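You operate a simulated robot arm through the tools that you are given. There is no shell and no other tool.

Carry out the task below with a simulated two-armed robot. There is one attempt and no reset: what you move stays moved.

TASK
Drain the green water from the bath and refill it to the band.
Fine: heater off before you drain, set to 35C again after; both valves shut, nothing spilt.

The check looks at the end state, three seconds after you hand in, the way a careful person would. Anything else that was tipped, shoved, dropped, spilled or broken makes it a failure.

THE ROBOT
Two 7-joint arms with fingered hands on one trunk that stands fixed in place. Base frame: the origin is at the foot of the trunk, x ahead of it, y to its left, z up. Readings come in m, rad, newtons and seconds.
The left shoulder is at [0.07, 0.157, 0.889], the right one opposite. With the tool pointing down near the work surface each hand reaches from about 0.3 to 0.9 m from the base axis, measured 20 degrees to its own side. Payload 5 kg a hand.
The TCP of each hand is the grasp point between the finger pads, 0.031 m short of the fingertips. In the tool frame z runs along the fingers and y along their closing line. The gripper opens to 0.156 m; its body begins 0.088 m behind the TCP. The gripper is a hand of 4 fingers: y runs from the thumb to the fingers, the wrist lies at [0, 0, -0.249] in the tool frame, and closing takes about 1.5 s.
Orientation is that of the tool frame in the base frame, as a unit quaternion [x, y, z, w]. With the fingers straight down and closing along the base's y, the tool's x points along the base's -x, its y along +y and its z along -z.

THE INTERFACE
- The arms move only by the tool apply_moves. It takes "left_increments", "right_increments" or both (then of equal length, played together; a hand with none holds still); each is a list of rows, each an object of numbers (a shift or turn left out is 0, a gripper value left out holds the last): "x", "y", "z": the shift along the tool's x, y, z in m; "rx", "ry", "rz": the turn, a rotation vector about the tool's x, y, z in rad. In form: [{"x": .., "y": .., "z": .., "rx": .., "ry": .., "rz": ..}, ...]. A call has 1 to 20 rows; each row shifts and turns the commanded pose from where the row before left it, along the tool's axes as they then stand. "left_grip" and "right_grip" are, for a hand that has rows, the gripper command, from -1 (shut) to 1 (fully open), values between in proportion, set as the call begins (left out, the last holds). A row lasts 0.2 s, in which the tool goes at most 0.05 m and 0.15 rad; a call with a longer step from one row to the next is refused whole, and so is a gripper value outside its range. A pose out of reach is approached as far as the arm can. The call stops where the force on the tool passes 70 N (or 10 N more than at its start, if that is more) or the arm is blocked; 0.2 s more then pass. The fingers move at their own pace (about 0.108 m/s each) and stop on an object; they squeeze with about 33 N. The grip force told is the motor's: it shows also when the fingers shut on nothing. Time passes only in rows, and 0.2 s behind the last, so rows that do not move let the fingers close. The reply holds the time, the measured pose of the TCP, the force on the tool along the base axes, the opening and the grip force, in the units named above and with some noise, with the torque about the TCP (base axes, N m) and any sound that the robot's microphone picked up.
- Cameras (640 x 400 px; columns grow to the right, rows downward): "scene" is now at [0.1354, 0.0298, 1.1336]; the picture's right is [0.32, -0.95, 0.00], its down [-0.40, -0.13, -0.91] and it looks along [0.86, 0.29, -0.42] (base axes); focal length 243 px, centre (320, 200). "left" rides on the left gripper at [-0.072, 0.002, -0.111] in its tool frame; the picture's right is [-0.02, -1.00, 0.00], its down [0.84, -0.02, -0.54] and it looks along [0.54, -0.01, 0.84] (tool axes); focal length 234 px, centre (320, 200). "right" rides on the right gripper at [0.072, 0.002, -0.111] in its tool frame; the picture's right is [-0.02, 1.00, 0.00], its down [-0.84, -0.02, -0.55] and it looks along [-0.54, -0.01, 0.84] (tool axes); focal length 234 px, centre (320, 200). There is no depth. A picture from a camera that has moved, and an enlarged one, comes with that camera's place and axes in the base frame and with its lens.
- capture(camera): a new picture of that camera. It takes no simulated time.
- slide_trunk(by): slides the trunk up (or, below 0, down) by that many m; the arms and the scene camera ride with it, the base frame stays. It gives what a move gives, with no picture.
- set_grasp(shape, hand): the hand has 4 fingers and takes this shape, open, in about a second: jaw (thumb against the fingers, like two jaws); tri (thumb and two fingers); tip (a fingertip pinch); poke (one finger out to press); point (the index stretched); flat (the hand flat); cup (the hand cupped); fist (a fist). The gripper value then closes the fingers along that shape, each until it touches; the sizes above hold for jaw. It gives what a move gives, with no picture.
- pan_tilt(pan, tilt): turns the head with the scene camera to pan (to the left, within 1.501 rad either way) and tilt (down, from -0.506 to 1.204), counted from straight ahead of the robot. It gives what a move gives.
- zoom(camera, box): a new picture of the part [left, top, right, bottom] of that camera's present view, enlarged. It takes no simulated time.
- close_job(): hands the job in; it is judged then, once.

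Places have to be worked out from the pictures, the camera data and where the tool is seen. Open the grippers and draw the arms clear of the work before you hand the job in, unless the task says otherwise.

The tools are called after "Emit:" as name(argument=value, ...) on one line, values as JSON. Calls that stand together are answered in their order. apply_moves: Moves the arms, as the interface text tells. Its arguments: {"type":"object","properties":{"left_increments":{"type":"array"},"left_grip":{"type":"number"},"right_increments":{"type":"array"},"right_grip":{"type":"number"}},"required":[]} The other tools are called the same way: slide_trunk (by) moves the trunk up or down; set_grasp (shape, hand) gives the hand a shape; pan_tilt (pan, tilt) turns the head that bears the scene camera; capture (camera) takes a picture; zoom (camera, box) takes an enlarged picture of a part of a camera's view; close_job () hands the job in.

At the start:

```text
time: 0.0
left_ee_pos: [0.5873, 0.3165, 1.1047]
left_ee_rot: [-0.001, 1.0, -0.001, 0.0]
left_wrist_force: [0.0, 0.3, 0.5]
left_torque: [0.0, 0.02, 0.0]
left_width: 0.1557
left_finger_force: 0.0
left_shape: jaw
right_ee_pos: [0.701, -0.129, 1.0692]
right_ee_rot: [-0.001, 1.0, 0.001, 0.001]
right_wrist_force: [-0.6, 0.1, -0.8]
right_torque: [0.02, 0.05, 0.0]
right_width: 0.156
right_finger_force: 0.1
right_shape: jaw
trunk travel left (down, up): [-0.275, 0.665]
head pan, tilt (commanded): [0.325, 0.435]
```

scene: 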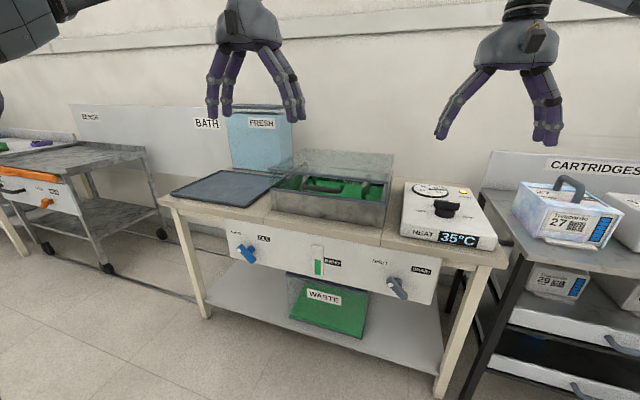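
right: 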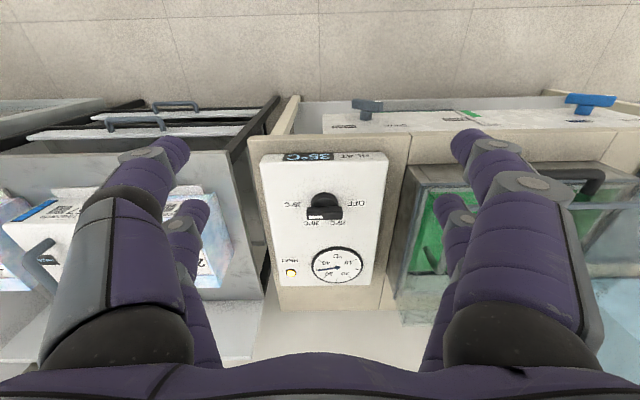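
left: 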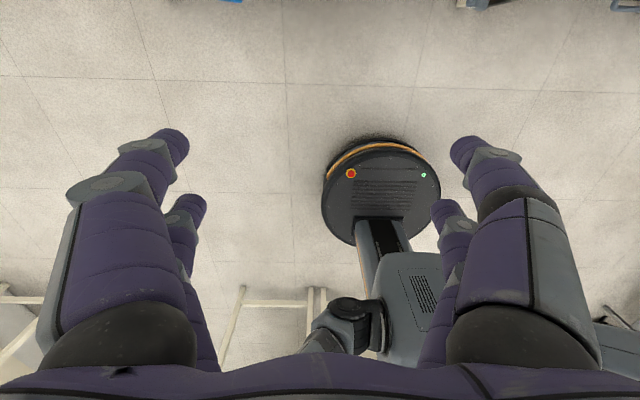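

I'll begin by looking closely at the bath stand: the valves, the sight gauge, the heater panel, and the bath.

Emit:
zoom(camera="scene", box=[160, 200, 460, 360])

Emit:
zoom(camera="scene", box=[380, 160, 520, 260])

Emit:
zoom(camera="scene", box=[160, 90, 410, 240])

Emit:
zoom(camera="right", box=[240, 80, 640, 330])

```text
2.13 times, centred on (310, 280) of scene
camera zoom: at [0.1354, 0.0298, 1.1336], right [0.32, -0.95, 0.0], down [-0.4, -0.13, -0.91], along [0.86, 0.29, -0.42], focal length 519 px, centre (341, 29)
```

zoom: 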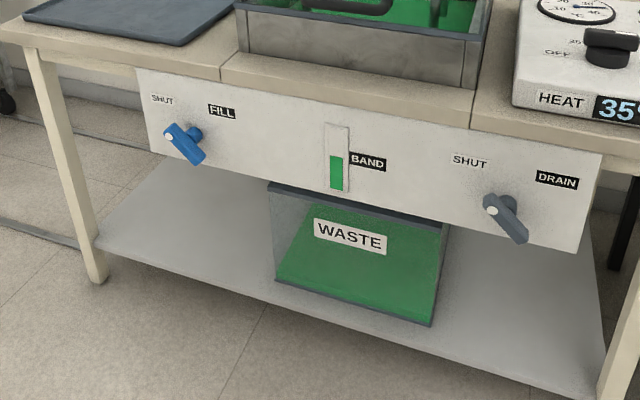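

```text
4.00 times, centred on (450, 210) of scene
camera zoom: at [0.1354, 0.0298, 1.1336], right [0.32, -0.95, 0.0], down [-0.4, -0.13, -0.91], along [0.86, 0.29, -0.42], focal length 973 px, centre (-200, 160)
```

zoom: 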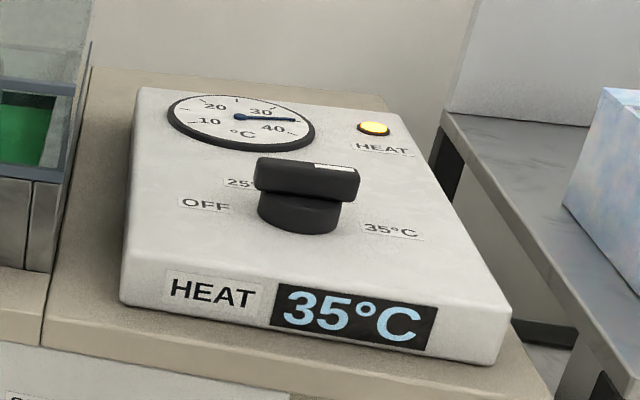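

```text
2.56 times, centred on (285, 165) of scene
camera zoom: at [0.1354, 0.0298, 1.1336], right [0.32, -0.95, 0.0], down [-0.4, -0.13, -0.91], along [0.86, 0.29, -0.42], focal length 623 px, centre (410, 290)
```

zoom: 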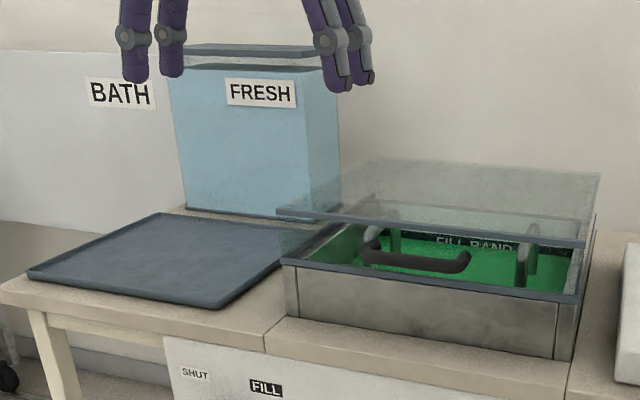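

```text
1.60 times, centred on (440, 205) of right
camera zoom: at [0.629, -0.1269, 1.1812], right [0.02, 1.0, 0.0], down [0.84, -0.02, 0.55], along [0.55, -0.01, -0.84], focal length 375 px, centre (128, 192)
```

zoom: 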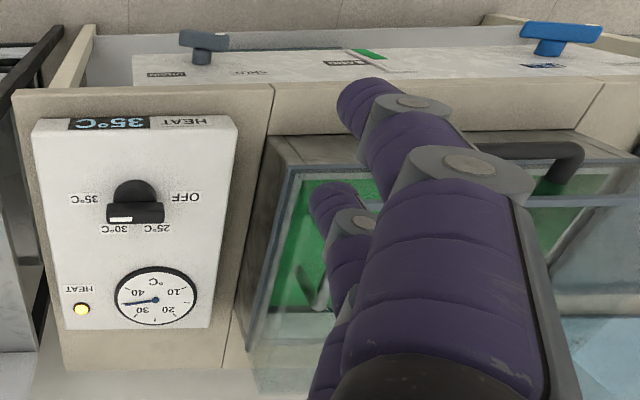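

The heater reads 35°C with its knob mark to the right. I work out the knob at about (0.91, -0.12, 0.78), the drain lever at about (0.76, -0.01, 0.56) and the fill lever at about (0.77, 0.55, 0.555). Next I zoom in for detail on each.

Emit:
zoom(camera="scene", box=[225, 225, 285, 275])

Emit:
zoom(camera="scene", box=[360, 250, 440, 310])

Emit:
zoom(camera="scene", box=[290, 230, 360, 290])

Emit:
zoom(camera="scene", box=[260, 140, 400, 230])

Emit:
zoom(camera="right", box=[250, 150, 400, 290])

Emit:
zoom(camera="scene", box=[270, 260, 390, 350])

```text
8.00 times, centred on (255, 250) of scene
camera zoom: at [0.1354, 0.0298, 1.1336], right [0.32, -0.95, 0.0], down [-0.4, -0.13, -0.91], along [0.86, 0.29, -0.42], focal length 1947 px, centre (840, -200)
```

zoom: 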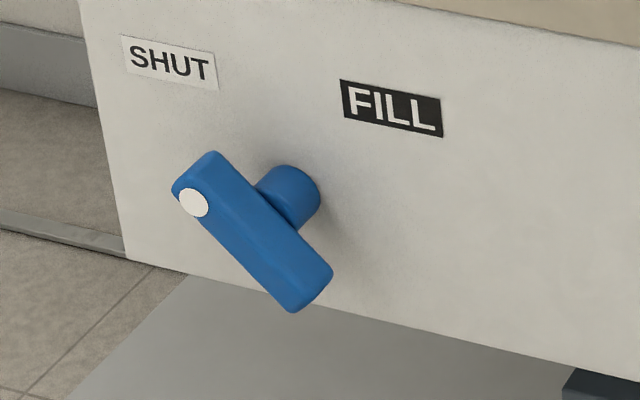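

```text
6.67 times, centred on (400, 280) of scene
camera zoom: at [0.1354, 0.0298, 1.1336], right [0.32, -0.95, 0.0], down [-0.4, -0.13, -0.91], along [0.86, 0.29, -0.42], focal length 1622 px, centre (-213, -333)
```

zoom: 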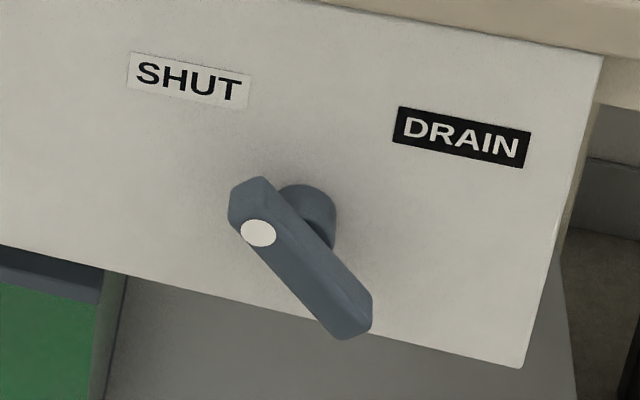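

```text
6.67 times, centred on (325, 260) of scene
camera zoom: at [0.1354, 0.0298, 1.1336], right [0.32, -0.95, 0.0], down [-0.4, -0.13, -0.91], along [0.86, 0.29, -0.42], focal length 1622 px, centre (287, -200)
```

zoom: 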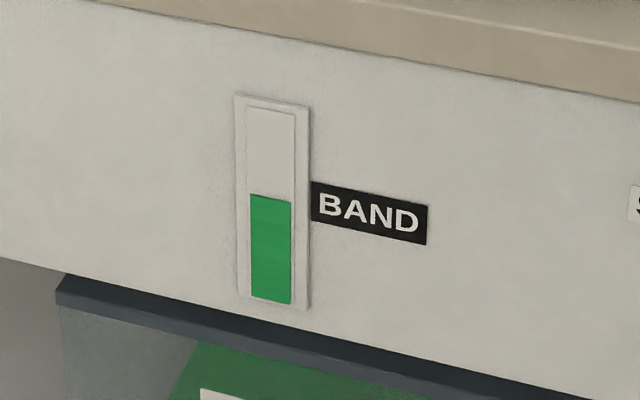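

```text
4.44 times, centred on (330, 185) of scene
camera zoom: at [0.1354, 0.0298, 1.1336], right [0.32, -0.95, 0.0], down [-0.4, -0.13, -0.91], along [0.86, 0.29, -0.42], focal length 1081 px, centre (276, 267)
```

zoom: 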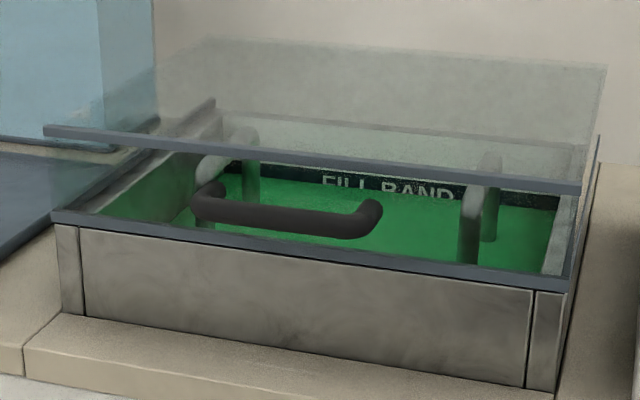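

```text
2.86 times, centred on (325, 220) of right
camera zoom: at [0.629, -0.1269, 1.1812], right [0.02, 1.0, 0.0], down [0.84, -0.02, 0.55], along [0.55, -0.01, -0.84], focal length 669 px, centre (306, 143)
```

zoom: 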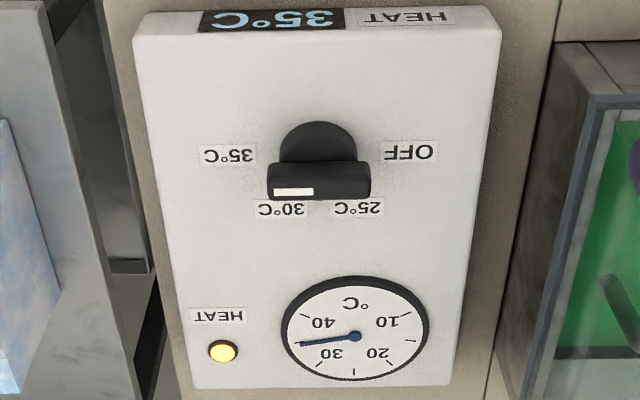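

```text
4.44 times, centred on (330, 305) of scene
camera zoom: at [0.1354, 0.0298, 1.1336], right [0.32, -0.95, 0.0], down [-0.4, -0.13, -0.91], along [0.86, 0.29, -0.42], focal length 1081 px, centre (276, -267)
```

zoom: 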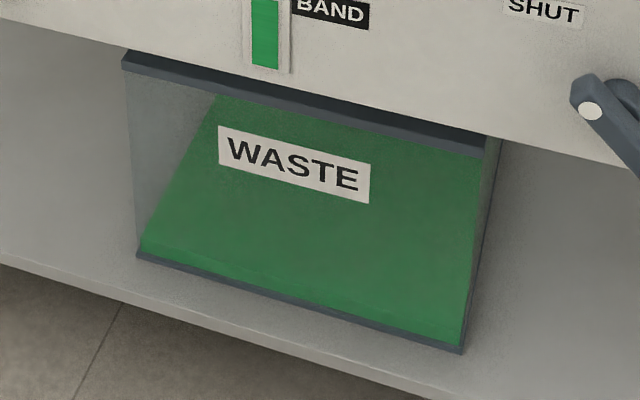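

The levers' white dots point at SHUT, upper left, so both open by turning clockwise toward their names. The knob sweeps from 35 on the right, past the far side, to OFF on the left. I'll bring the right hand over the heater and check reach and geometry with its camera.

Emit:
apply_moves(right_increments=[{"x": -0.03}, {"x": -0.03}, {"x": -0.03}, {"x": -0.03}, {"x": -0.03}, {"x": -0.03}, {"z": 0.03}, {"z": 0.03}, {}])

Emit:
capture(camera="right")

Emit:
capture(camera="scene")

```text
time: 2.0
left_ee_pos: [0.5862, 0.3176, 1.1049]
left_ee_rot: [-0.001, 1.0, 0.0, 0.001]
left_wrist_force: [0.5, 0.9, 0.9]
left_torque: [0.02, -0.02, -0.01]
left_width: 0.1556
left_finger_force: 0.1
left_shape: jaw
right_ee_pos: [0.7348, -0.1267, 0.9823]
right_ee_rot: [0.0, 1.0, 0.0, 0.002]
right_wrist_force: [-0.1, -1.4, 0.1]
right_torque: [0.02, 0.02, -0.02]
right_width: 0.1559
right_finger_force: 0.1
right_shape: jaw
right hand out of reach, approached as far as the arm can: row 1, 2, 3, 4, 5, 6
trunk travel left (down, up): [-0.275, 0.665]
head pan, tilt (commanded): [0.325, 0.435]
```

```text
taken
camera right: at [0.6614, -0.1245, 1.0949], right [0.02, 1.0, 0.0], down [0.84, -0.02, 0.55], along [0.55, -0.01, -0.84], focal length 234 px, centre (320, 200)
```

right: 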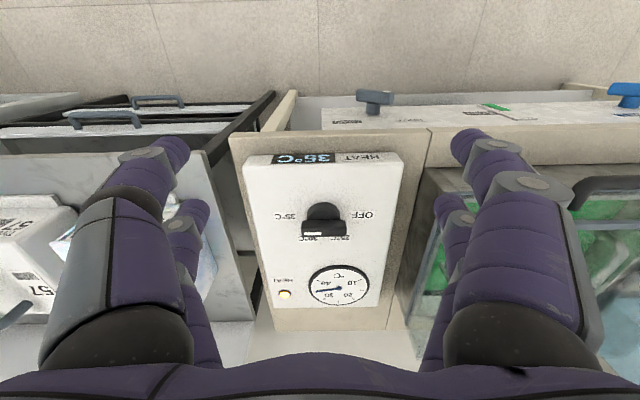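

```text
taken
camera scene: at [0.1347, 0.0299, 1.1338], right [0.32, -0.95, 0.0], down [-0.4, -0.13, -0.91], along [0.86, 0.29, -0.42], focal length 243 px, centre (320, 200)
```

scene: 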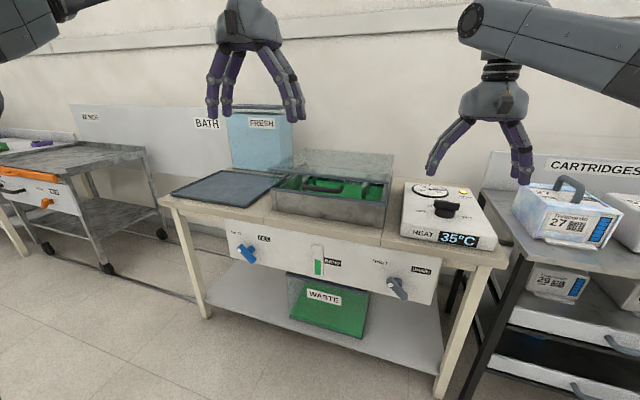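

The arm reaches only about x=0.735 at this height, because the shoulder-to-wrist limit is roughly 0.75 m. I'll raise the trunk so the shoulder is nearer wrist height, then try further forward at a lower hand height.

Emit:
slide_trunk(by=0.15)

Emit:
apply_moves(right_increments=[{"z": 0.04}, {"z": 0.04}, {"z": 0.04}, {"z": 0.04}, {"z": 0.04}, {"x": -0.03}, {"x": -0.03}, {"x": -0.03}, {"x": -0.03}, {"x": -0.03}, {}])

Emit:
capture(camera="right")

```text
time: 3.8
left_ee_pos: [0.5869, 0.316, 1.255]
left_ee_rot: [-0.001, 1.0, -0.001, -0.001]
left_wrist_force: [-1.0, -0.2, 0.2]
left_torque: [0.01, 0.01, 0.04]
left_width: 0.156
left_finger_force: 0.0
left_shape: jaw
right_ee_pos: [0.7336, -0.1275, 1.1318]
right_ee_rot: [0.0, 1.0, -0.001, -0.001]
right_wrist_force: [0.2, -0.4, 0.3]
right_torque: [-0.01, 0.01, 0.02]
right_width: 0.1559
right_finger_force: 0.0
right_shape: jaw
trunk travel left (down, up): [-0.425, 0.515]
head pan, tilt (commanded): [0.325, 0.435]
```

```text
time: 6.2
left_ee_pos: [0.5863, 0.3181, 1.2549]
left_ee_rot: [0.0, 1.0, -0.001, 0.0]
left_wrist_force: [-0.1, -0.2, -0.3]
left_torque: [-0.01, 0.01, 0.02]
left_width: 0.1557
left_finger_force: 0.2
left_shape: jaw
right_ee_pos: [0.8369, -0.1291, 0.9329]
right_ee_rot: [0.0, 1.0, -0.002, 0.0]
right_wrist_force: [1.0, -0.2, 0.2]
right_torque: [-0.05, 0.0, 0.01]
right_width: 0.1559
right_finger_force: 0.1
right_shape: jaw
right hand out of reach, approached as far as the arm can: row 9, 10
trunk travel left (down, up): [-0.425, 0.515]
head pan, tilt (commanded): [0.325, 0.435]
```

```text
taken
camera right: at [0.7648, -0.1271, 1.0455], right [0.02, 1.0, 0.0], down [0.84, -0.02, 0.55], along [0.55, -0.01, -0.84], focal length 234 px, centre (320, 200)
```

right: 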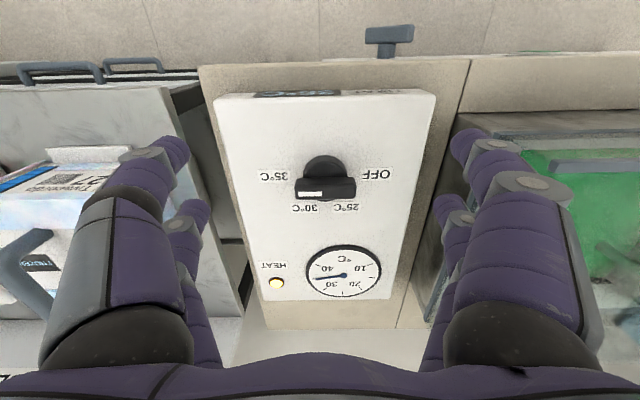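

The maximum reach is now clear at about 0.78 m from shoulder to wrist, so a forward tool tilt of roughly 0.3 rad is needed for the knob. I'll take zoomed views from both cameras to pin the knob down better.

Emit:
zoom(camera="scene", box=[370, 180, 530, 290])

Emit:
zoom(camera="right", box=[200, 80, 450, 310])

Emit:
zoom(camera="scene", box=[170, 110, 430, 270])

```text
3.64 times, centred on (450, 235) of scene
camera zoom: at [0.1353, 0.0309, 1.2836], right [0.32, -0.95, 0.0], down [-0.4, -0.14, -0.91], along [0.86, 0.29, -0.42], focal length 885 px, centre (-153, 73)
```

zoom: 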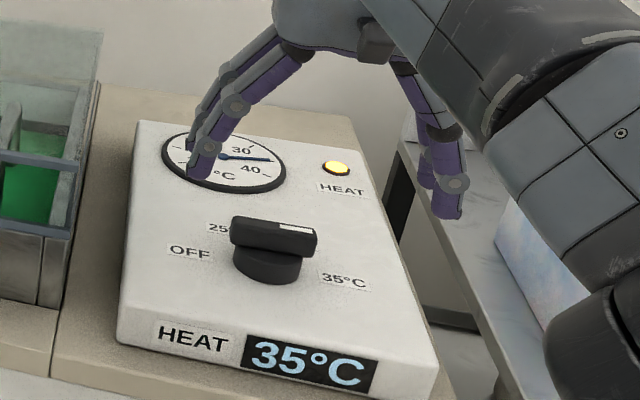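

```text
1.74 times, centred on (325, 195) of right
camera zoom: at [0.7648, -0.1271, 1.0455], right [0.02, 1.0, 0.0], down [0.84, -0.02, 0.55], along [0.55, -0.01, -0.84], focal length 407 px, centre (311, 209)
```

zoom: 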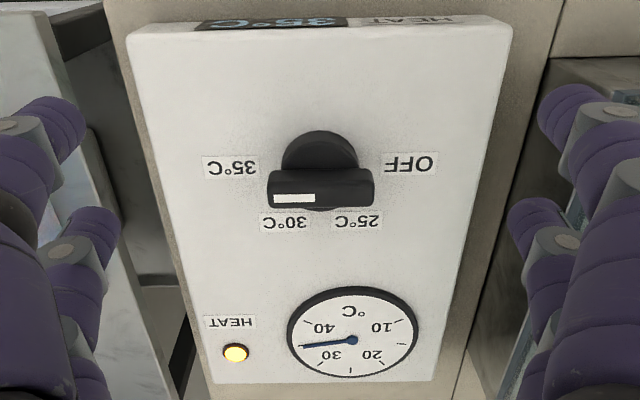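

```text
2.46 times, centred on (300, 190) of scene
camera zoom: at [0.1353, 0.0309, 1.2836], right [0.32, -0.95, 0.0], down [-0.4, -0.14, -0.91], along [0.86, 0.29, -0.42], focal length 599 px, centre (369, 225)
```

zoom: 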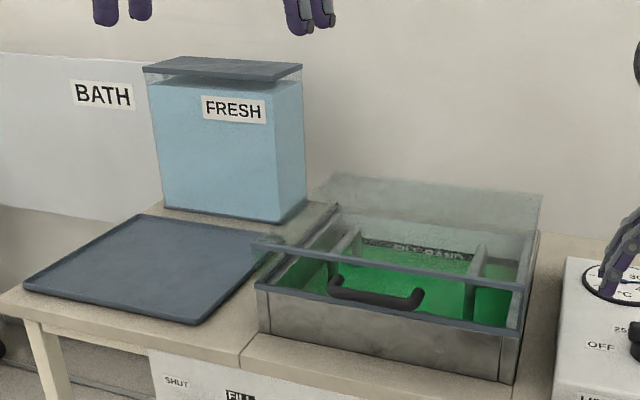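

The heater box top is near z≈0.77 with its front edge at x≈0.81, and the knob bar sits at about (0.91, -0.125) with its top at z≈0.81. I'll tilt the right tool forward about 0.28 rad and roll it 90° so it closes across the bar, with the fingers partly closed, all while still clear above.

Emit:
apply_moves(right_increments=[{"ry": -0.14}, {"ry": -0.14}, {"rz": 0.15}, {"rz": 0.15}, {"rz": 0.15}, {"rz": 0.15}, {"rz": 0.15}, {"rz": 0.15}, {"rz": 0.15}, {"rz": 0.15}, {"rz": 0.15}, {"rz": 0.15}, {"rz": 0.0708}, {}], right_grip=-0.04)

Emit:
capture(camera="right")

Emit:
zoom(camera="scene", box=[350, 110, 590, 290])

```text
time: 9.2
left_ee_pos: [0.5866, 0.3156, 1.2547]
left_ee_rot: [-0.001, 1.0, 0.0, 0.0]
left_wrist_force: [0.3, -0.6, 0.6]
left_torque: [0.02, -0.03, -0.05]
left_width: 0.1556
left_finger_force: 0.2
left_shape: jaw
right_ee_pos: [0.8366, -0.1316, 0.9331]
right_ee_rot: [0.7, 0.7, 0.1, 0.1]
right_wrist_force: [0.3, 0.2, 0.0]
right_torque: [-0.02, 0.0, 0.01]
right_width: 0.0748
right_finger_force: 0.0
right_shape: jaw
trunk travel left (down, up): [-0.425, 0.515]
head pan, tilt (commanded): [0.325, 0.435]
```

```text
taken
camera right: at [0.8082, -0.058, 1.0401], right [0.96, -0.02, 0.28], down [-0.17, -0.84, 0.52], along [0.22, -0.54, -0.81], focal length 234 px, centre (320, 200)
```

right: 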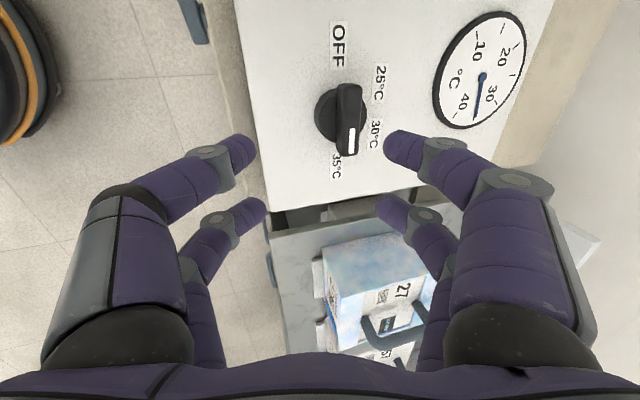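

```text
2.22 times, centred on (470, 200) of scene
camera zoom: at [0.1355, 0.0298, 1.2836], right [0.32, -0.95, 0.0], down [-0.4, -0.13, -0.91], along [0.86, 0.29, -0.42], focal length 541 px, centre (-13, 200)
```

zoom: 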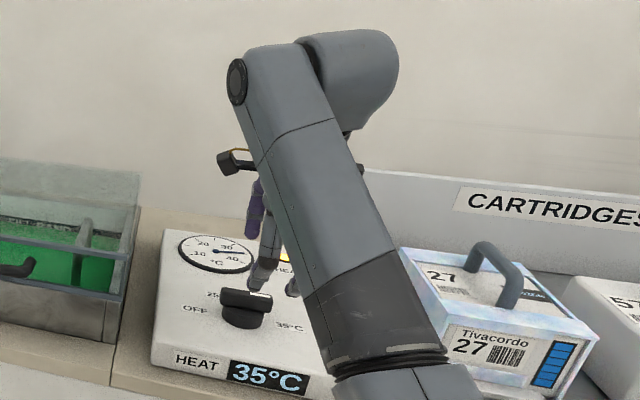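

The new view puts the knob at about (0.906, -0.121), which agrees with the earlier estimate. I'll move the TCP above it at z≈0.90 and recheck.

Emit:
apply_moves(right_increments=[{"x": 0.003, "y": 0.0194, "z": 0.017}, {"x": 0.003, "y": 0.0194, "z": 0.017}, {"x": 0.003, "y": 0.0194, "z": 0.017}, {}])

Emit:
capture(camera="right")

Emit:
zoom(camera="scene", box=[390, 180, 530, 280])

```text
time: 10.2
left_ee_pos: [0.5887, 0.3139, 1.2544]
left_ee_rot: [0.0, 1.0, 0.001, -0.001]
left_wrist_force: [0.7, -0.9, 0.4]
left_torque: [0.05, 0.06, 0.0]
left_width: 0.1557
left_finger_force: 0.0
left_shape: jaw
right_ee_pos: [0.9075, -0.1242, 0.8982]
right_ee_rot: [0.701, 0.7, 0.099, 0.098]
right_wrist_force: [-0.3, -0.5, -1.1]
right_torque: [0.05, -0.04, 0.05]
right_width: 0.0747
right_finger_force: 0.0
right_shape: jaw
trunk travel left (down, up): [-0.425, 0.515]
head pan, tilt (commanded): [0.325, 0.435]
```

```text
taken
camera right: at [0.8792, -0.051, 1.006], right [0.96, -0.02, 0.28], down [-0.17, -0.84, 0.52], along [0.22, -0.54, -0.81], focal length 234 px, centre (320, 200)
```

right: 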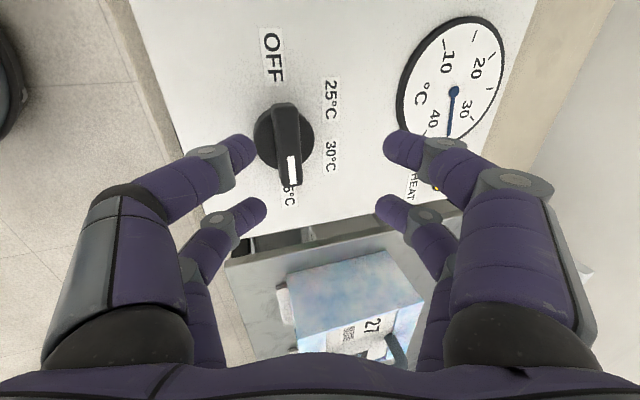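

```text
4.00 times, centred on (460, 230) of scene
camera zoom: at [0.1369, 0.0281, 1.2835], right [0.32, -0.95, 0.0], down [-0.4, -0.13, -0.91], along [0.86, 0.29, -0.42], focal length 973 px, centre (-240, 80)
```

zoom: 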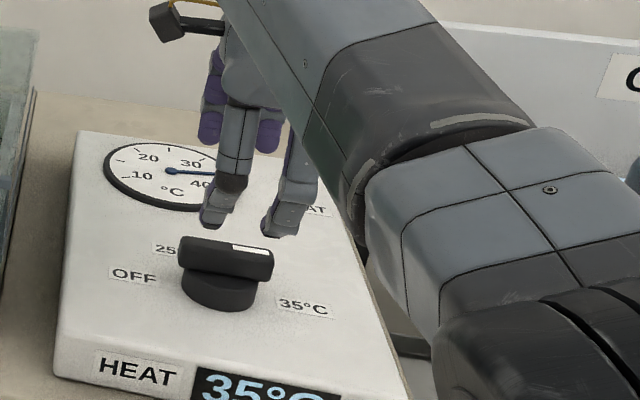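

Both rays converge with the bar top at about (0.9065, -0.122, 0.80). I'll descend straight down to z≈0.825 and look before closing.

Emit:
apply_moves(right_increments=[{"x": 0.001, "y": -0.007, "z": 0.0233}, {"x": 0.001, "y": -0.007, "z": 0.0233}, {"y": -0.007, "z": 0.0233}, {}])

Emit:
capture(camera="right")

Emit:
zoom(camera="scene", box=[390, 180, 530, 280])

```text
time: 11.2
left_ee_pos: [0.5871, 0.3154, 1.2552]
left_ee_rot: [-0.001, 1.0, 0.0, 0.0]
left_wrist_force: [0.6, -0.8, -0.1]
left_torque: [-0.03, -0.04, 0.02]
left_width: 0.1559
left_finger_force: 0.0
left_shape: jaw
right_ee_pos: [0.9057, -0.1209, 0.8257]
right_ee_rot: [0.7, 0.701, 0.099, 0.099]
right_wrist_force: [-0.8, -0.9, 0.1]
right_torque: [0.01, -0.01, 0.0]
right_width: 0.0747
right_finger_force: 0.1
right_shape: jaw
trunk travel left (down, up): [-0.425, 0.515]
head pan, tilt (commanded): [0.325, 0.435]
```

```text
taken
camera right: at [0.8774, -0.0471, 0.9341], right [0.96, -0.02, 0.28], down [-0.17, -0.84, 0.52], along [0.22, -0.54, -0.81], focal length 234 px, centre (320, 200)
```

right: 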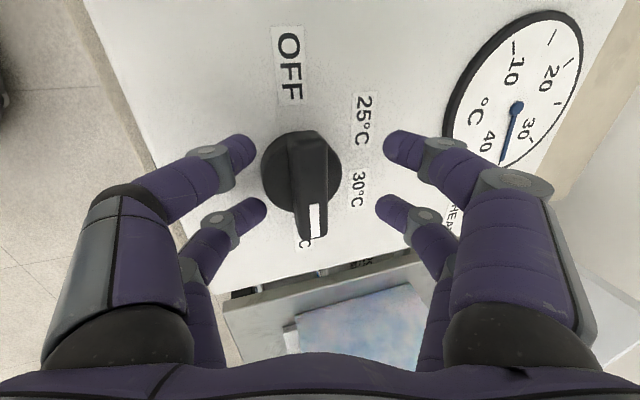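

```text
4.00 times, centred on (460, 230) of scene
camera zoom: at [0.1353, 0.0298, 1.2836], right [0.32, -0.95, 0.0], down [-0.4, -0.13, -0.91], along [0.86, 0.29, -0.42], focal length 973 px, centre (-240, 80)
```

zoom: 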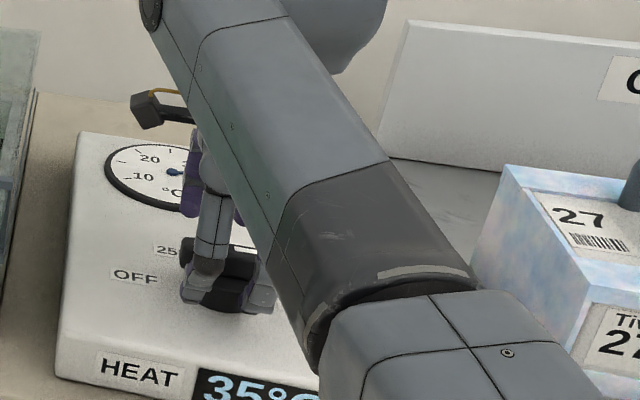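

The bar sits about 7 mm toward the thumb side of the tool axis, because of the tilt. I'll shift and lower so the axis passes through the bar at mid-height, with the TCP at about (0.9005, -0.124, 0.812).

Emit:
apply_moves(right_increments=[{"x": -0.0015, "y": -0.0044, "z": 0.0058}, {"x": -0.0015, "y": -0.0044, "z": 0.0058}, {}])

Emit:
capture(camera="right")

```text
time: 11.9
left_ee_pos: [0.5869, 0.3164, 1.2561]
left_ee_rot: [-0.001, 1.0, -0.001, 0.0]
left_wrist_force: [-0.6, -0.9, 0.6]
left_torque: [-0.01, 0.02, 0.01]
left_width: 0.1559
left_finger_force: 0.0
left_shape: jaw
right_ee_pos: [0.9006, -0.122, 0.815]
right_ee_rot: [0.7, 0.7, 0.1, 0.099]
right_wrist_force: [0.5, 0.4, 4.9]
right_torque: [0.07, 0.17, -0.04]
right_width: 0.0738
right_finger_force: 0.0
right_shape: jaw
trunk travel left (down, up): [-0.425, 0.515]
head pan, tilt (commanded): [0.325, 0.435]
```

```text
taken
camera right: at [0.8718, -0.0498, 0.9222], right [0.96, -0.02, 0.28], down [-0.17, -0.84, 0.52], along [0.22, -0.54, -0.81], focal length 234 px, centre (320, 200)
```

right: 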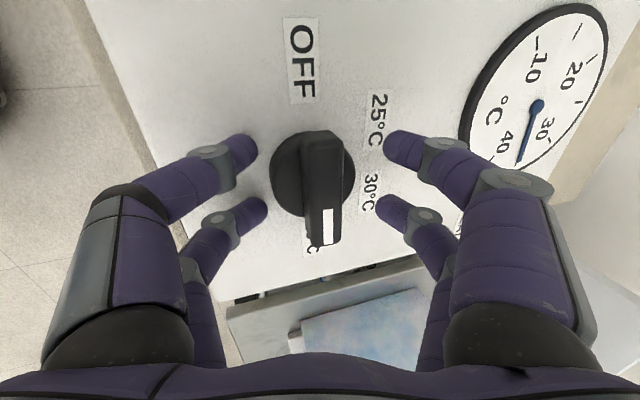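

There's a 5 N upward contact: the near fingertips just touch the box top. I'll lift 6 mm and then close on the bar.

Emit:
apply_moves(right_increments=[{"y": 0.0017, "z": -0.0058}, {}])

Emit:
apply_moves(right_increments=[{}, {}, {}, {}, {}, {}, {}], right_grip=-1)

Emit:
capture(camera="right")

Emit:
zoom(camera="scene", box=[390, 180, 530, 280])

```text
time: 12.6
left_ee_pos: [0.5871, 0.3159, 1.2554]
left_ee_rot: [0.0, 1.0, 0.0, 0.0]
left_wrist_force: [0.4, 0.2, 0.2]
left_torque: [0.01, -0.01, -0.01]
left_width: 0.1559
left_finger_force: 0.1
left_shape: jaw
right_ee_pos: [0.8999, -0.1227, 0.8181]
right_ee_rot: [0.7, 0.701, 0.1, 0.098]
right_wrist_force: [0.4, 0.1, -0.4]
right_torque: [-0.03, -0.01, 0.02]
right_width: 0.0747
right_finger_force: 0.0
right_shape: jaw
trunk travel left (down, up): [-0.425, 0.515]
head pan, tilt (commanded): [0.325, 0.435]
```

```text
time: 14.2
left_ee_pos: [0.5881, 0.3159, 1.2556]
left_ee_rot: [-0.001, 1.0, 0.0, 0.0]
left_wrist_force: [0.1, 0.9, -0.3]
left_torque: [-0.01, 0.02, -0.02]
left_width: 0.1562
left_finger_force: 0.0
left_shape: jaw
right_ee_pos: [0.9015, -0.1225, 0.8189]
right_ee_rot: [0.7, 0.701, 0.099, 0.099]
right_wrist_force: [2.2, 0.4, -0.2]
right_torque: [0.04, 0.06, 0.0]
right_width: 0.0284
right_finger_force: 33.2
right_shape: jaw
trunk travel left (down, up): [-0.425, 0.515]
head pan, tilt (commanded): [0.325, 0.435]
```

```text
taken
camera right: at [0.8723, -0.0499, 0.9268], right [0.96, -0.02, 0.28], down [-0.17, -0.84, 0.52], along [0.22, -0.54, -0.81], focal length 234 px, centre (320, 200)
```

right: 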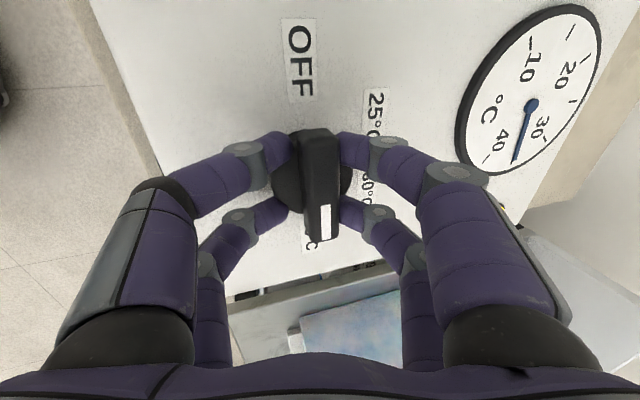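

```text
4.00 times, centred on (460, 230) of scene
camera zoom: at [0.1358, 0.03, 1.2836], right [0.32, -0.95, 0.0], down [-0.4, -0.13, -0.91], along [0.86, 0.29, -0.42], focal length 973 px, centre (-240, 80)
```

zoom: 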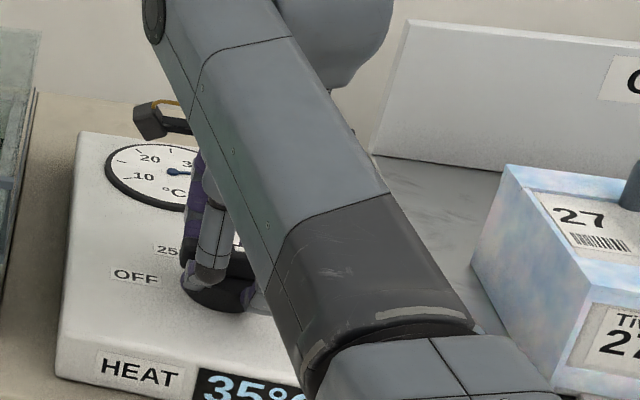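

The bar is firmly held, at 28 mm width and 33 N. I'll start turning it counterclockwise (seen from above) toward OFF, a part of the turn at first, to check it moves freely.

Emit:
apply_moves(right_increments=[{"rz": -0.1}, {"rz": -0.1}, {"rz": -0.1}, {"rz": -0.1}, {"rz": -0.1}, {}])

Emit:
capture(camera="right")

```text
time: 15.6
left_ee_pos: [0.5873, 0.3176, 1.2566]
left_ee_rot: [0.0, 1.0, -0.001, 0.001]
left_wrist_force: [0.5, -0.8, -0.2]
left_torque: [-0.02, -0.02, 0.01]
left_width: 0.1556
left_finger_force: 0.0
left_shape: jaw
right_ee_pos: [0.8991, -0.1224, 0.8208]
right_ee_rot: [0.504, 0.852, 0.072, 0.122]
right_wrist_force: [-1.0, 5.8, 8.4]
right_torque: [1.18, 0.73, 0.08]
right_width: 0.0274
right_finger_force: 33.1
right_shape: jaw
trunk travel left (down, up): [-0.425, 0.515]
head pan, tilt (commanded): [0.325, 0.435]
```

```text
taken
camera right: at [0.838, -0.057, 0.9189], right [0.85, 0.46, 0.25], down [0.22, -0.74, 0.63], along [0.48, -0.48, -0.74], focal length 234 px, centre (320, 200)
```

right: 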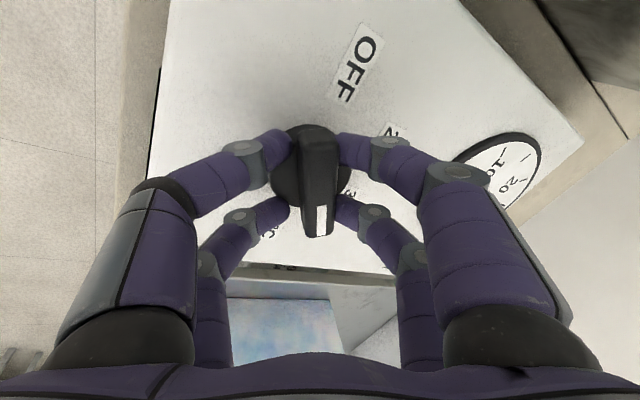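

The knob is turning along with the hand and the forces are modest, about 8 N. I'll continue the turn with a tiny lift to ease the vertical load.

Emit:
apply_moves(right_increments=[{"rz": -0.12, "z": -0.001}, {"rz": -0.12, "z": -0.001}, {"rz": -0.12}, {"rz": -0.12}, {"rz": -0.12}, {"rz": -0.12}, {"rz": -0.12}, {"rz": -0.12}, {"rz": -0.11}, {}])

Emit:
capture(camera="right")

```text
time: 17.8
left_ee_pos: [0.5823, 0.32, 1.2571]
left_ee_rot: [0.0, 1.0, 0.0, 0.001]
left_wrist_force: [0.0, -1.0, -1.0]
left_torque: [-0.04, 0.01, -0.03]
left_width: 0.1558
left_finger_force: 0.0
left_shape: jaw
right_ee_pos: [0.8964, -0.1194, 0.8231]
right_ee_rot: [-0.002, 0.99, 0.0, 0.14]
right_wrist_force: [-30.5, 21.0, 6.6]
right_torque: [0.6, 2.05, 0.04]
right_width: 0.0257
right_finger_force: 32.7
right_shape: jaw
trunk travel left (down, up): [-0.425, 0.515]
head pan, tilt (commanded): [0.325, 0.435]
```

```text
taken
camera right: at [0.797, -0.1178, 0.9104], right [0.02, 1.0, 0.01], down [0.66, -0.02, 0.75], along [0.75, -0.01, -0.66], focal length 234 px, centre (320, 200)
```

right: 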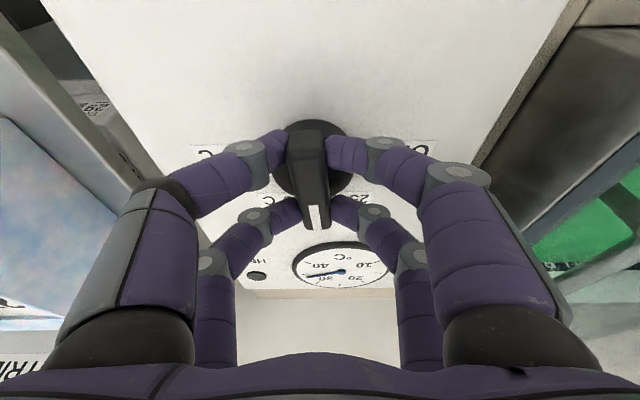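

At the halfway point there is a side load of about 35 N, since the tool axis sits slightly off the knob axis. I'll shift the hand about 3 mm to relieve it before carrying on.

Emit:
apply_moves(right_increments=[{"x": 0.003, "y": 0.003, "z": -0.0008}, {}])

```text
time: 18.4
left_ee_pos: [0.5848, 0.3188, 1.2556]
left_ee_rot: [-0.001, 1.0, -0.001, 0.0]
left_wrist_force: [-0.1, 0.7, 0.1]
left_torque: [-0.02, 0.01, 0.0]
left_width: 0.1559
left_finger_force: 0.1
left_shape: jaw
right_ee_pos: [0.8958, -0.119, 0.8238]
right_ee_rot: [-0.001, 0.99, -0.001, 0.142]
right_wrist_force: [-13.8, 13.2, 6.7]
right_torque: [0.33, 1.65, 0.02]
right_width: 0.0256
right_finger_force: 33.0
right_shape: jaw
trunk travel left (down, up): [-0.425, 0.515]
head pan, tilt (commanded): [0.325, 0.435]
```

The load has dropped to about 19 N. I'll apply a bit more relief and continue the turn in smaller chunks.

Emit:
apply_moves(right_increments=[{"x": 0.002, "y": 0.003, "z": -0.0005}, {"rz": -0.1}, {"rz": -0.1}, {"rz": -0.1}, {"rz": -0.1}, {"rz": -0.1}, {}])

Emit:
capture(camera="right")

```text
time: 19.9
left_ee_pos: [0.5853, 0.3161, 1.2565]
left_ee_rot: [0.0, 1.0, 0.0, 0.001]
left_wrist_force: [0.0, 0.0, 0.0]
left_torque: [0.01, -0.01, -0.03]
left_width: 0.1558
left_finger_force: 0.0
left_shape: jaw
right_ee_pos: [0.8932, -0.1174, 0.8203]
right_ee_rot: [-0.245, 0.959, -0.034, 0.135]
right_wrist_force: [-18.1, -5.6, 4.0]
right_torque: [0.09, 0.9, -0.18]
right_width: 0.0257
right_finger_force: 32.8
right_shape: jaw
trunk travel left (down, up): [-0.425, 0.515]
head pan, tilt (commanded): [0.325, 0.435]
```

```text
taken
camera right: at [0.8011, -0.1509, 0.911], right [-0.44, 0.89, -0.13], down [0.57, 0.39, 0.73], along [0.7, 0.25, -0.67], focal length 234 px, centre (320, 200)
```

right: 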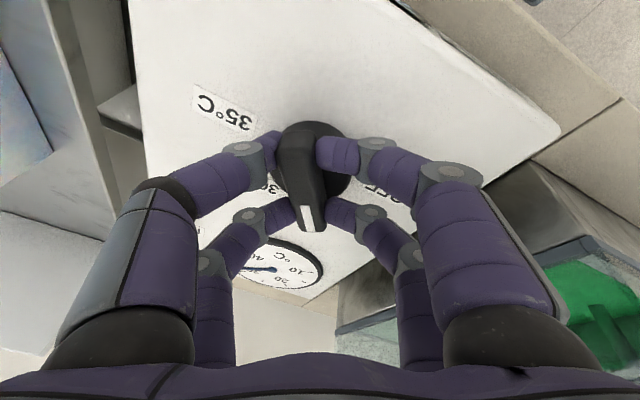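

It keeps turning, with the mark now about 120° round, past 25. I'll relieve the x load and continue.

Emit:
apply_moves(right_increments=[{"x": 0.0025, "y": 0.0014, "z": -0.0008}, {"rz": -0.1}, {"rz": -0.1}, {"rz": -0.1}, {"rz": -0.1}, {"rz": -0.1}, {}])

Emit:
capture(camera="right")

Emit:
zoom(camera="scene", box=[390, 180, 530, 280])

```text
time: 21.6
left_ee_pos: [0.5845, 0.3132, 1.2569]
left_ee_rot: [-0.001, 1.0, 0.002, 0.001]
left_wrist_force: [-0.2, 0.5, -0.6]
left_torque: [-0.02, -0.02, 0.01]
left_width: 0.156
left_finger_force: 0.1
left_shape: jaw
right_ee_pos: [0.8902, -0.122, 0.8201]
right_ee_rot: [-0.475, 0.869, -0.067, 0.121]
right_wrist_force: [-24.2, -25.2, -2.3]
right_torque: [0.49, 0.63, -0.46]
right_width: 0.0246
right_finger_force: 33.1
right_shape: jaw
trunk travel left (down, up): [-0.425, 0.515]
head pan, tilt (commanded): [0.325, 0.435]
```

```text
taken
camera right: at [0.8214, -0.1802, 0.9171], right [-0.8, 0.56, -0.23], down [0.3, 0.69, 0.65], along [0.52, 0.45, -0.72], focal length 234 px, centre (320, 200)
```

right: 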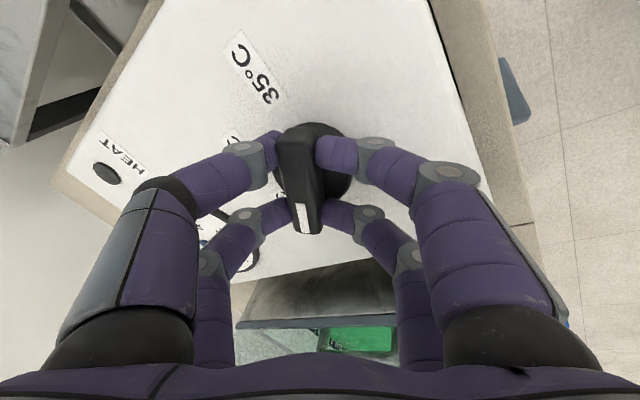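

```text
4.00 times, centred on (460, 230) of scene
camera zoom: at [0.1332, 0.0267, 1.2839], right [0.32, -0.95, 0.0], down [-0.4, -0.13, -0.91], along [0.86, 0.29, -0.42], focal length 973 px, centre (-240, 80)
```

zoom: 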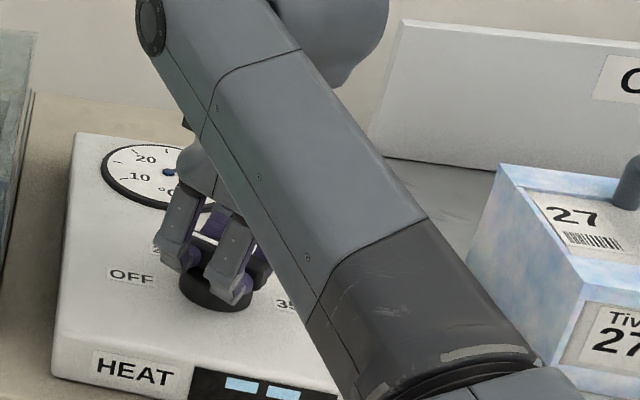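

The display has changed and the mark is about 150° round. I'll relieve the side load again, then finish the last portion toward OFF.

Emit:
apply_moves(right_increments=[{"x": 0.0055, "y": 0.0011, "z": -0.0011}, {"rz": -0.1}, {"rz": -0.1}, {"rz": -0.1}, {"rz": -0.1}, {}])

Emit:
capture(camera="right")

Emit:
zoom(camera="scene", box=[390, 200, 510, 300])

```text
time: 22.9
left_ee_pos: [0.5881, 0.3128, 1.2552]
left_ee_rot: [-0.001, 1.0, 0.002, -0.001]
left_wrist_force: [0.1, 0.2, -0.5]
left_torque: [0.02, -0.02, 0.02]
left_width: 0.1558
left_finger_force: 0.0
left_shape: jaw
right_ee_pos: [0.8889, -0.1239, 0.8218]
right_ee_rot: [-0.638, 0.757, -0.09, 0.106]
right_wrist_force: [-1.9, -24.0, -3.9]
right_torque: [0.98, 0.4, -0.38]
right_width: 0.024
right_finger_force: 32.6
right_shape: jaw
trunk travel left (down, up): [-0.425, 0.515]
head pan, tilt (commanded): [0.325, 0.435]
```

```text
taken
camera right: at [0.8449, -0.1951, 0.9237], right [-0.94, 0.19, -0.27], down [0.01, 0.82, 0.57], along [0.33, 0.54, -0.78], focal length 234 px, centre (320, 200)
```

right: 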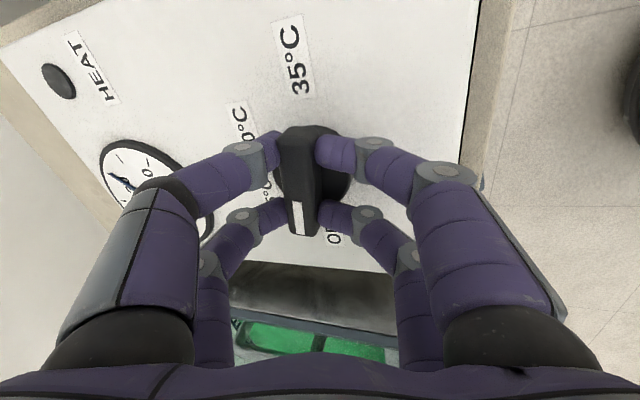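

```text
4.00 times, centred on (450, 250) of scene
camera zoom: at [0.1359, 0.0266, 1.2836], right [0.32, -0.95, 0.0], down [-0.4, -0.13, -0.91], along [0.86, 0.29, -0.42], focal length 973 px, centre (-200, 0)
```

zoom: 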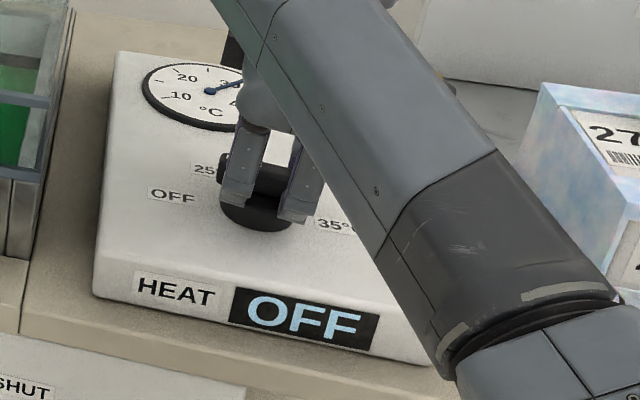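

The display now reads OFF. I'll turn slightly further so the mark sits squarely on OFF, with a small relief of the y load.

Emit:
apply_moves(right_increments=[{"x": 0.003}, {"rz": -0.08}, {"rz": -0.06}, {}])

Emit:
capture(camera="right")

```text
time: 23.9
left_ee_pos: [0.5884, 0.3126, 1.2547]
left_ee_rot: [-0.001, 1.0, 0.001, -0.001]
left_wrist_force: [-0.6, 0.0, 0.0]
left_torque: [0.0, -0.01, 0.0]
left_width: 0.1558
left_finger_force: 0.1
left_shape: jaw
right_ee_pos: [0.8875, -0.1255, 0.8206]
right_ee_rot: [-0.69, 0.71, -0.097, 0.102]
right_wrist_force: [4.6, -20.7, -2.0]
right_torque: [1.12, 0.42, -0.33]
right_width: 0.0242
right_finger_force: 33.0
right_shape: jaw
trunk travel left (down, up): [-0.425, 0.515]
head pan, tilt (commanded): [0.325, 0.435]
```

```text
taken
camera right: at [0.8544, -0.1979, 0.9262], right [-0.96, 0.05, -0.28], down [-0.11, 0.84, 0.54], along [0.26, 0.55, -0.8], focal length 234 px, centre (320, 200)
```

right: 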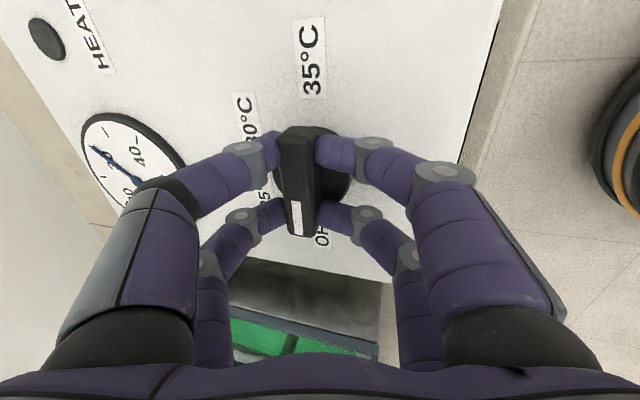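

OFF is set. I'll open the fingers moderately and back straight off along the tool axis.

Emit:
apply_moves(right_increments=[{}, {}, {}, {"z": -0.01}, {"z": -0.03}, {"z": -0.04}, {"z": -0.04}, {}], right_grip=-0.1)

Emit:
capture(camera="right")

Emit:
capture(camera="scene")

```text
time: 25.8
left_ee_pos: [0.5875, 0.3165, 1.2538]
left_ee_rot: [-0.001, 1.0, 0.0, 0.0]
left_wrist_force: [-0.4, 0.5, 0.2]
left_torque: [0.0, 0.02, -0.01]
left_width: 0.1558
left_finger_force: 0.1
left_shape: jaw
right_ee_pos: [0.8538, -0.1252, 0.9361]
right_ee_rot: [-0.69, 0.71, -0.097, 0.101]
right_wrist_force: [-0.3, 1.0, 0.0]
right_torque: [0.0, -0.03, -0.01]
right_width: 0.0696
right_finger_force: 0.1
right_shape: jaw
trunk travel left (down, up): [-0.425, 0.515]
head pan, tilt (commanded): [0.325, 0.435]
```

```text
taken
camera right: at [0.8204, -0.1961, 1.0416], right [-0.96, 0.05, -0.28], down [-0.11, 0.84, 0.54], along [0.26, 0.54, -0.8], focal length 234 px, centre (320, 200)
```

right: 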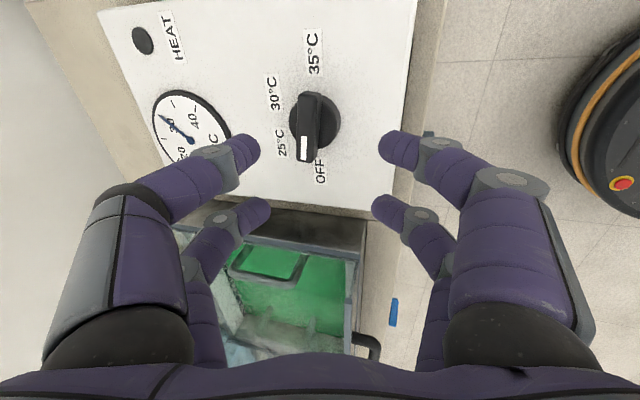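

```text
taken
camera scene: at [0.1362, 0.0295, 1.2835], right [0.32, -0.95, 0.0], down [-0.4, -0.13, -0.91], along [0.86, 0.29, -0.42], focal length 243 px, centre (320, 200)
```

scene: 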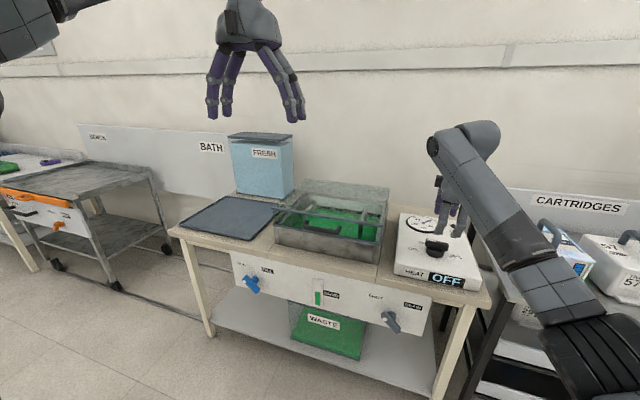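

Heater is OFF and its lamp is dark. Next is the drain valve: I'll pull the right hand back from the table, unroll the wrist, and leave it clear before lowering the trunk.

Emit:
apply_moves(right_increments=[{"y": 0.0329, "z": -0.03}, {"y": 0.0329, "z": -0.03}, {"y": 0.0329, "z": -0.03}, {"y": 0.0432, "z": -0.0124}, {"y": 0.0432, "z": -0.0124}, {"y": 0.0432, "z": -0.0124}, {"y": 0.0432, "z": -0.0124}, {"y": 0.0432, "z": -0.0124}, {}])

Emit:
apply_moves(right_increments=[{"rz": 0.14}, {"rz": 0.14}, {"rz": 0.14}, {"rz": 0.14}, {"rz": 0.14}, {"rz": 0.14}, {"rz": 0.14}, {"rz": 0.14}, {"rz": 0.14}, {"rz": 0.14}, {"rz": 0.14}, {}])

```text
time: 27.8
left_ee_pos: [0.5893, 0.317, 1.2544]
left_ee_rot: [-0.001, 1.0, 0.0, -0.001]
left_wrist_force: [0.3, 0.6, 0.1]
left_torque: [0.02, -0.02, -0.01]
left_width: 0.1557
left_finger_force: 0.0
left_shape: jaw
right_ee_pos: [0.509, -0.1136, 0.9945]
right_ee_rot: [-0.69, 0.71, -0.096, 0.1]
right_wrist_force: [1.0, -0.3, 0.3]
right_torque: [0.04, 0.04, 0.02]
right_width: 0.0699
right_finger_force: 0.1
right_shape: jaw
trunk travel left (down, up): [-0.425, 0.515]
head pan, tilt (commanded): [0.325, 0.435]
```

```text
time: 30.4
left_ee_pos: [0.5872, 0.3165, 1.2542]
left_ee_rot: [-0.001, 1.0, 0.0, 0.0]
left_wrist_force: [0.5, 0.3, -0.5]
left_torque: [0.03, 0.03, 0.0]
left_width: 0.1557
left_finger_force: 0.0
left_shape: jaw
right_ee_pos: [0.5108, -0.1145, 0.9935]
right_ee_rot: [0.0, 0.99, 0.0, 0.14]
right_wrist_force: [0.5, 0.1, -0.3]
right_torque: [0.03, -0.02, 0.02]
right_width: 0.0699
right_finger_force: 0.0
right_shape: jaw
trunk travel left (down, up): [-0.425, 0.515]
head pan, tilt (commanded): [0.325, 0.435]
```

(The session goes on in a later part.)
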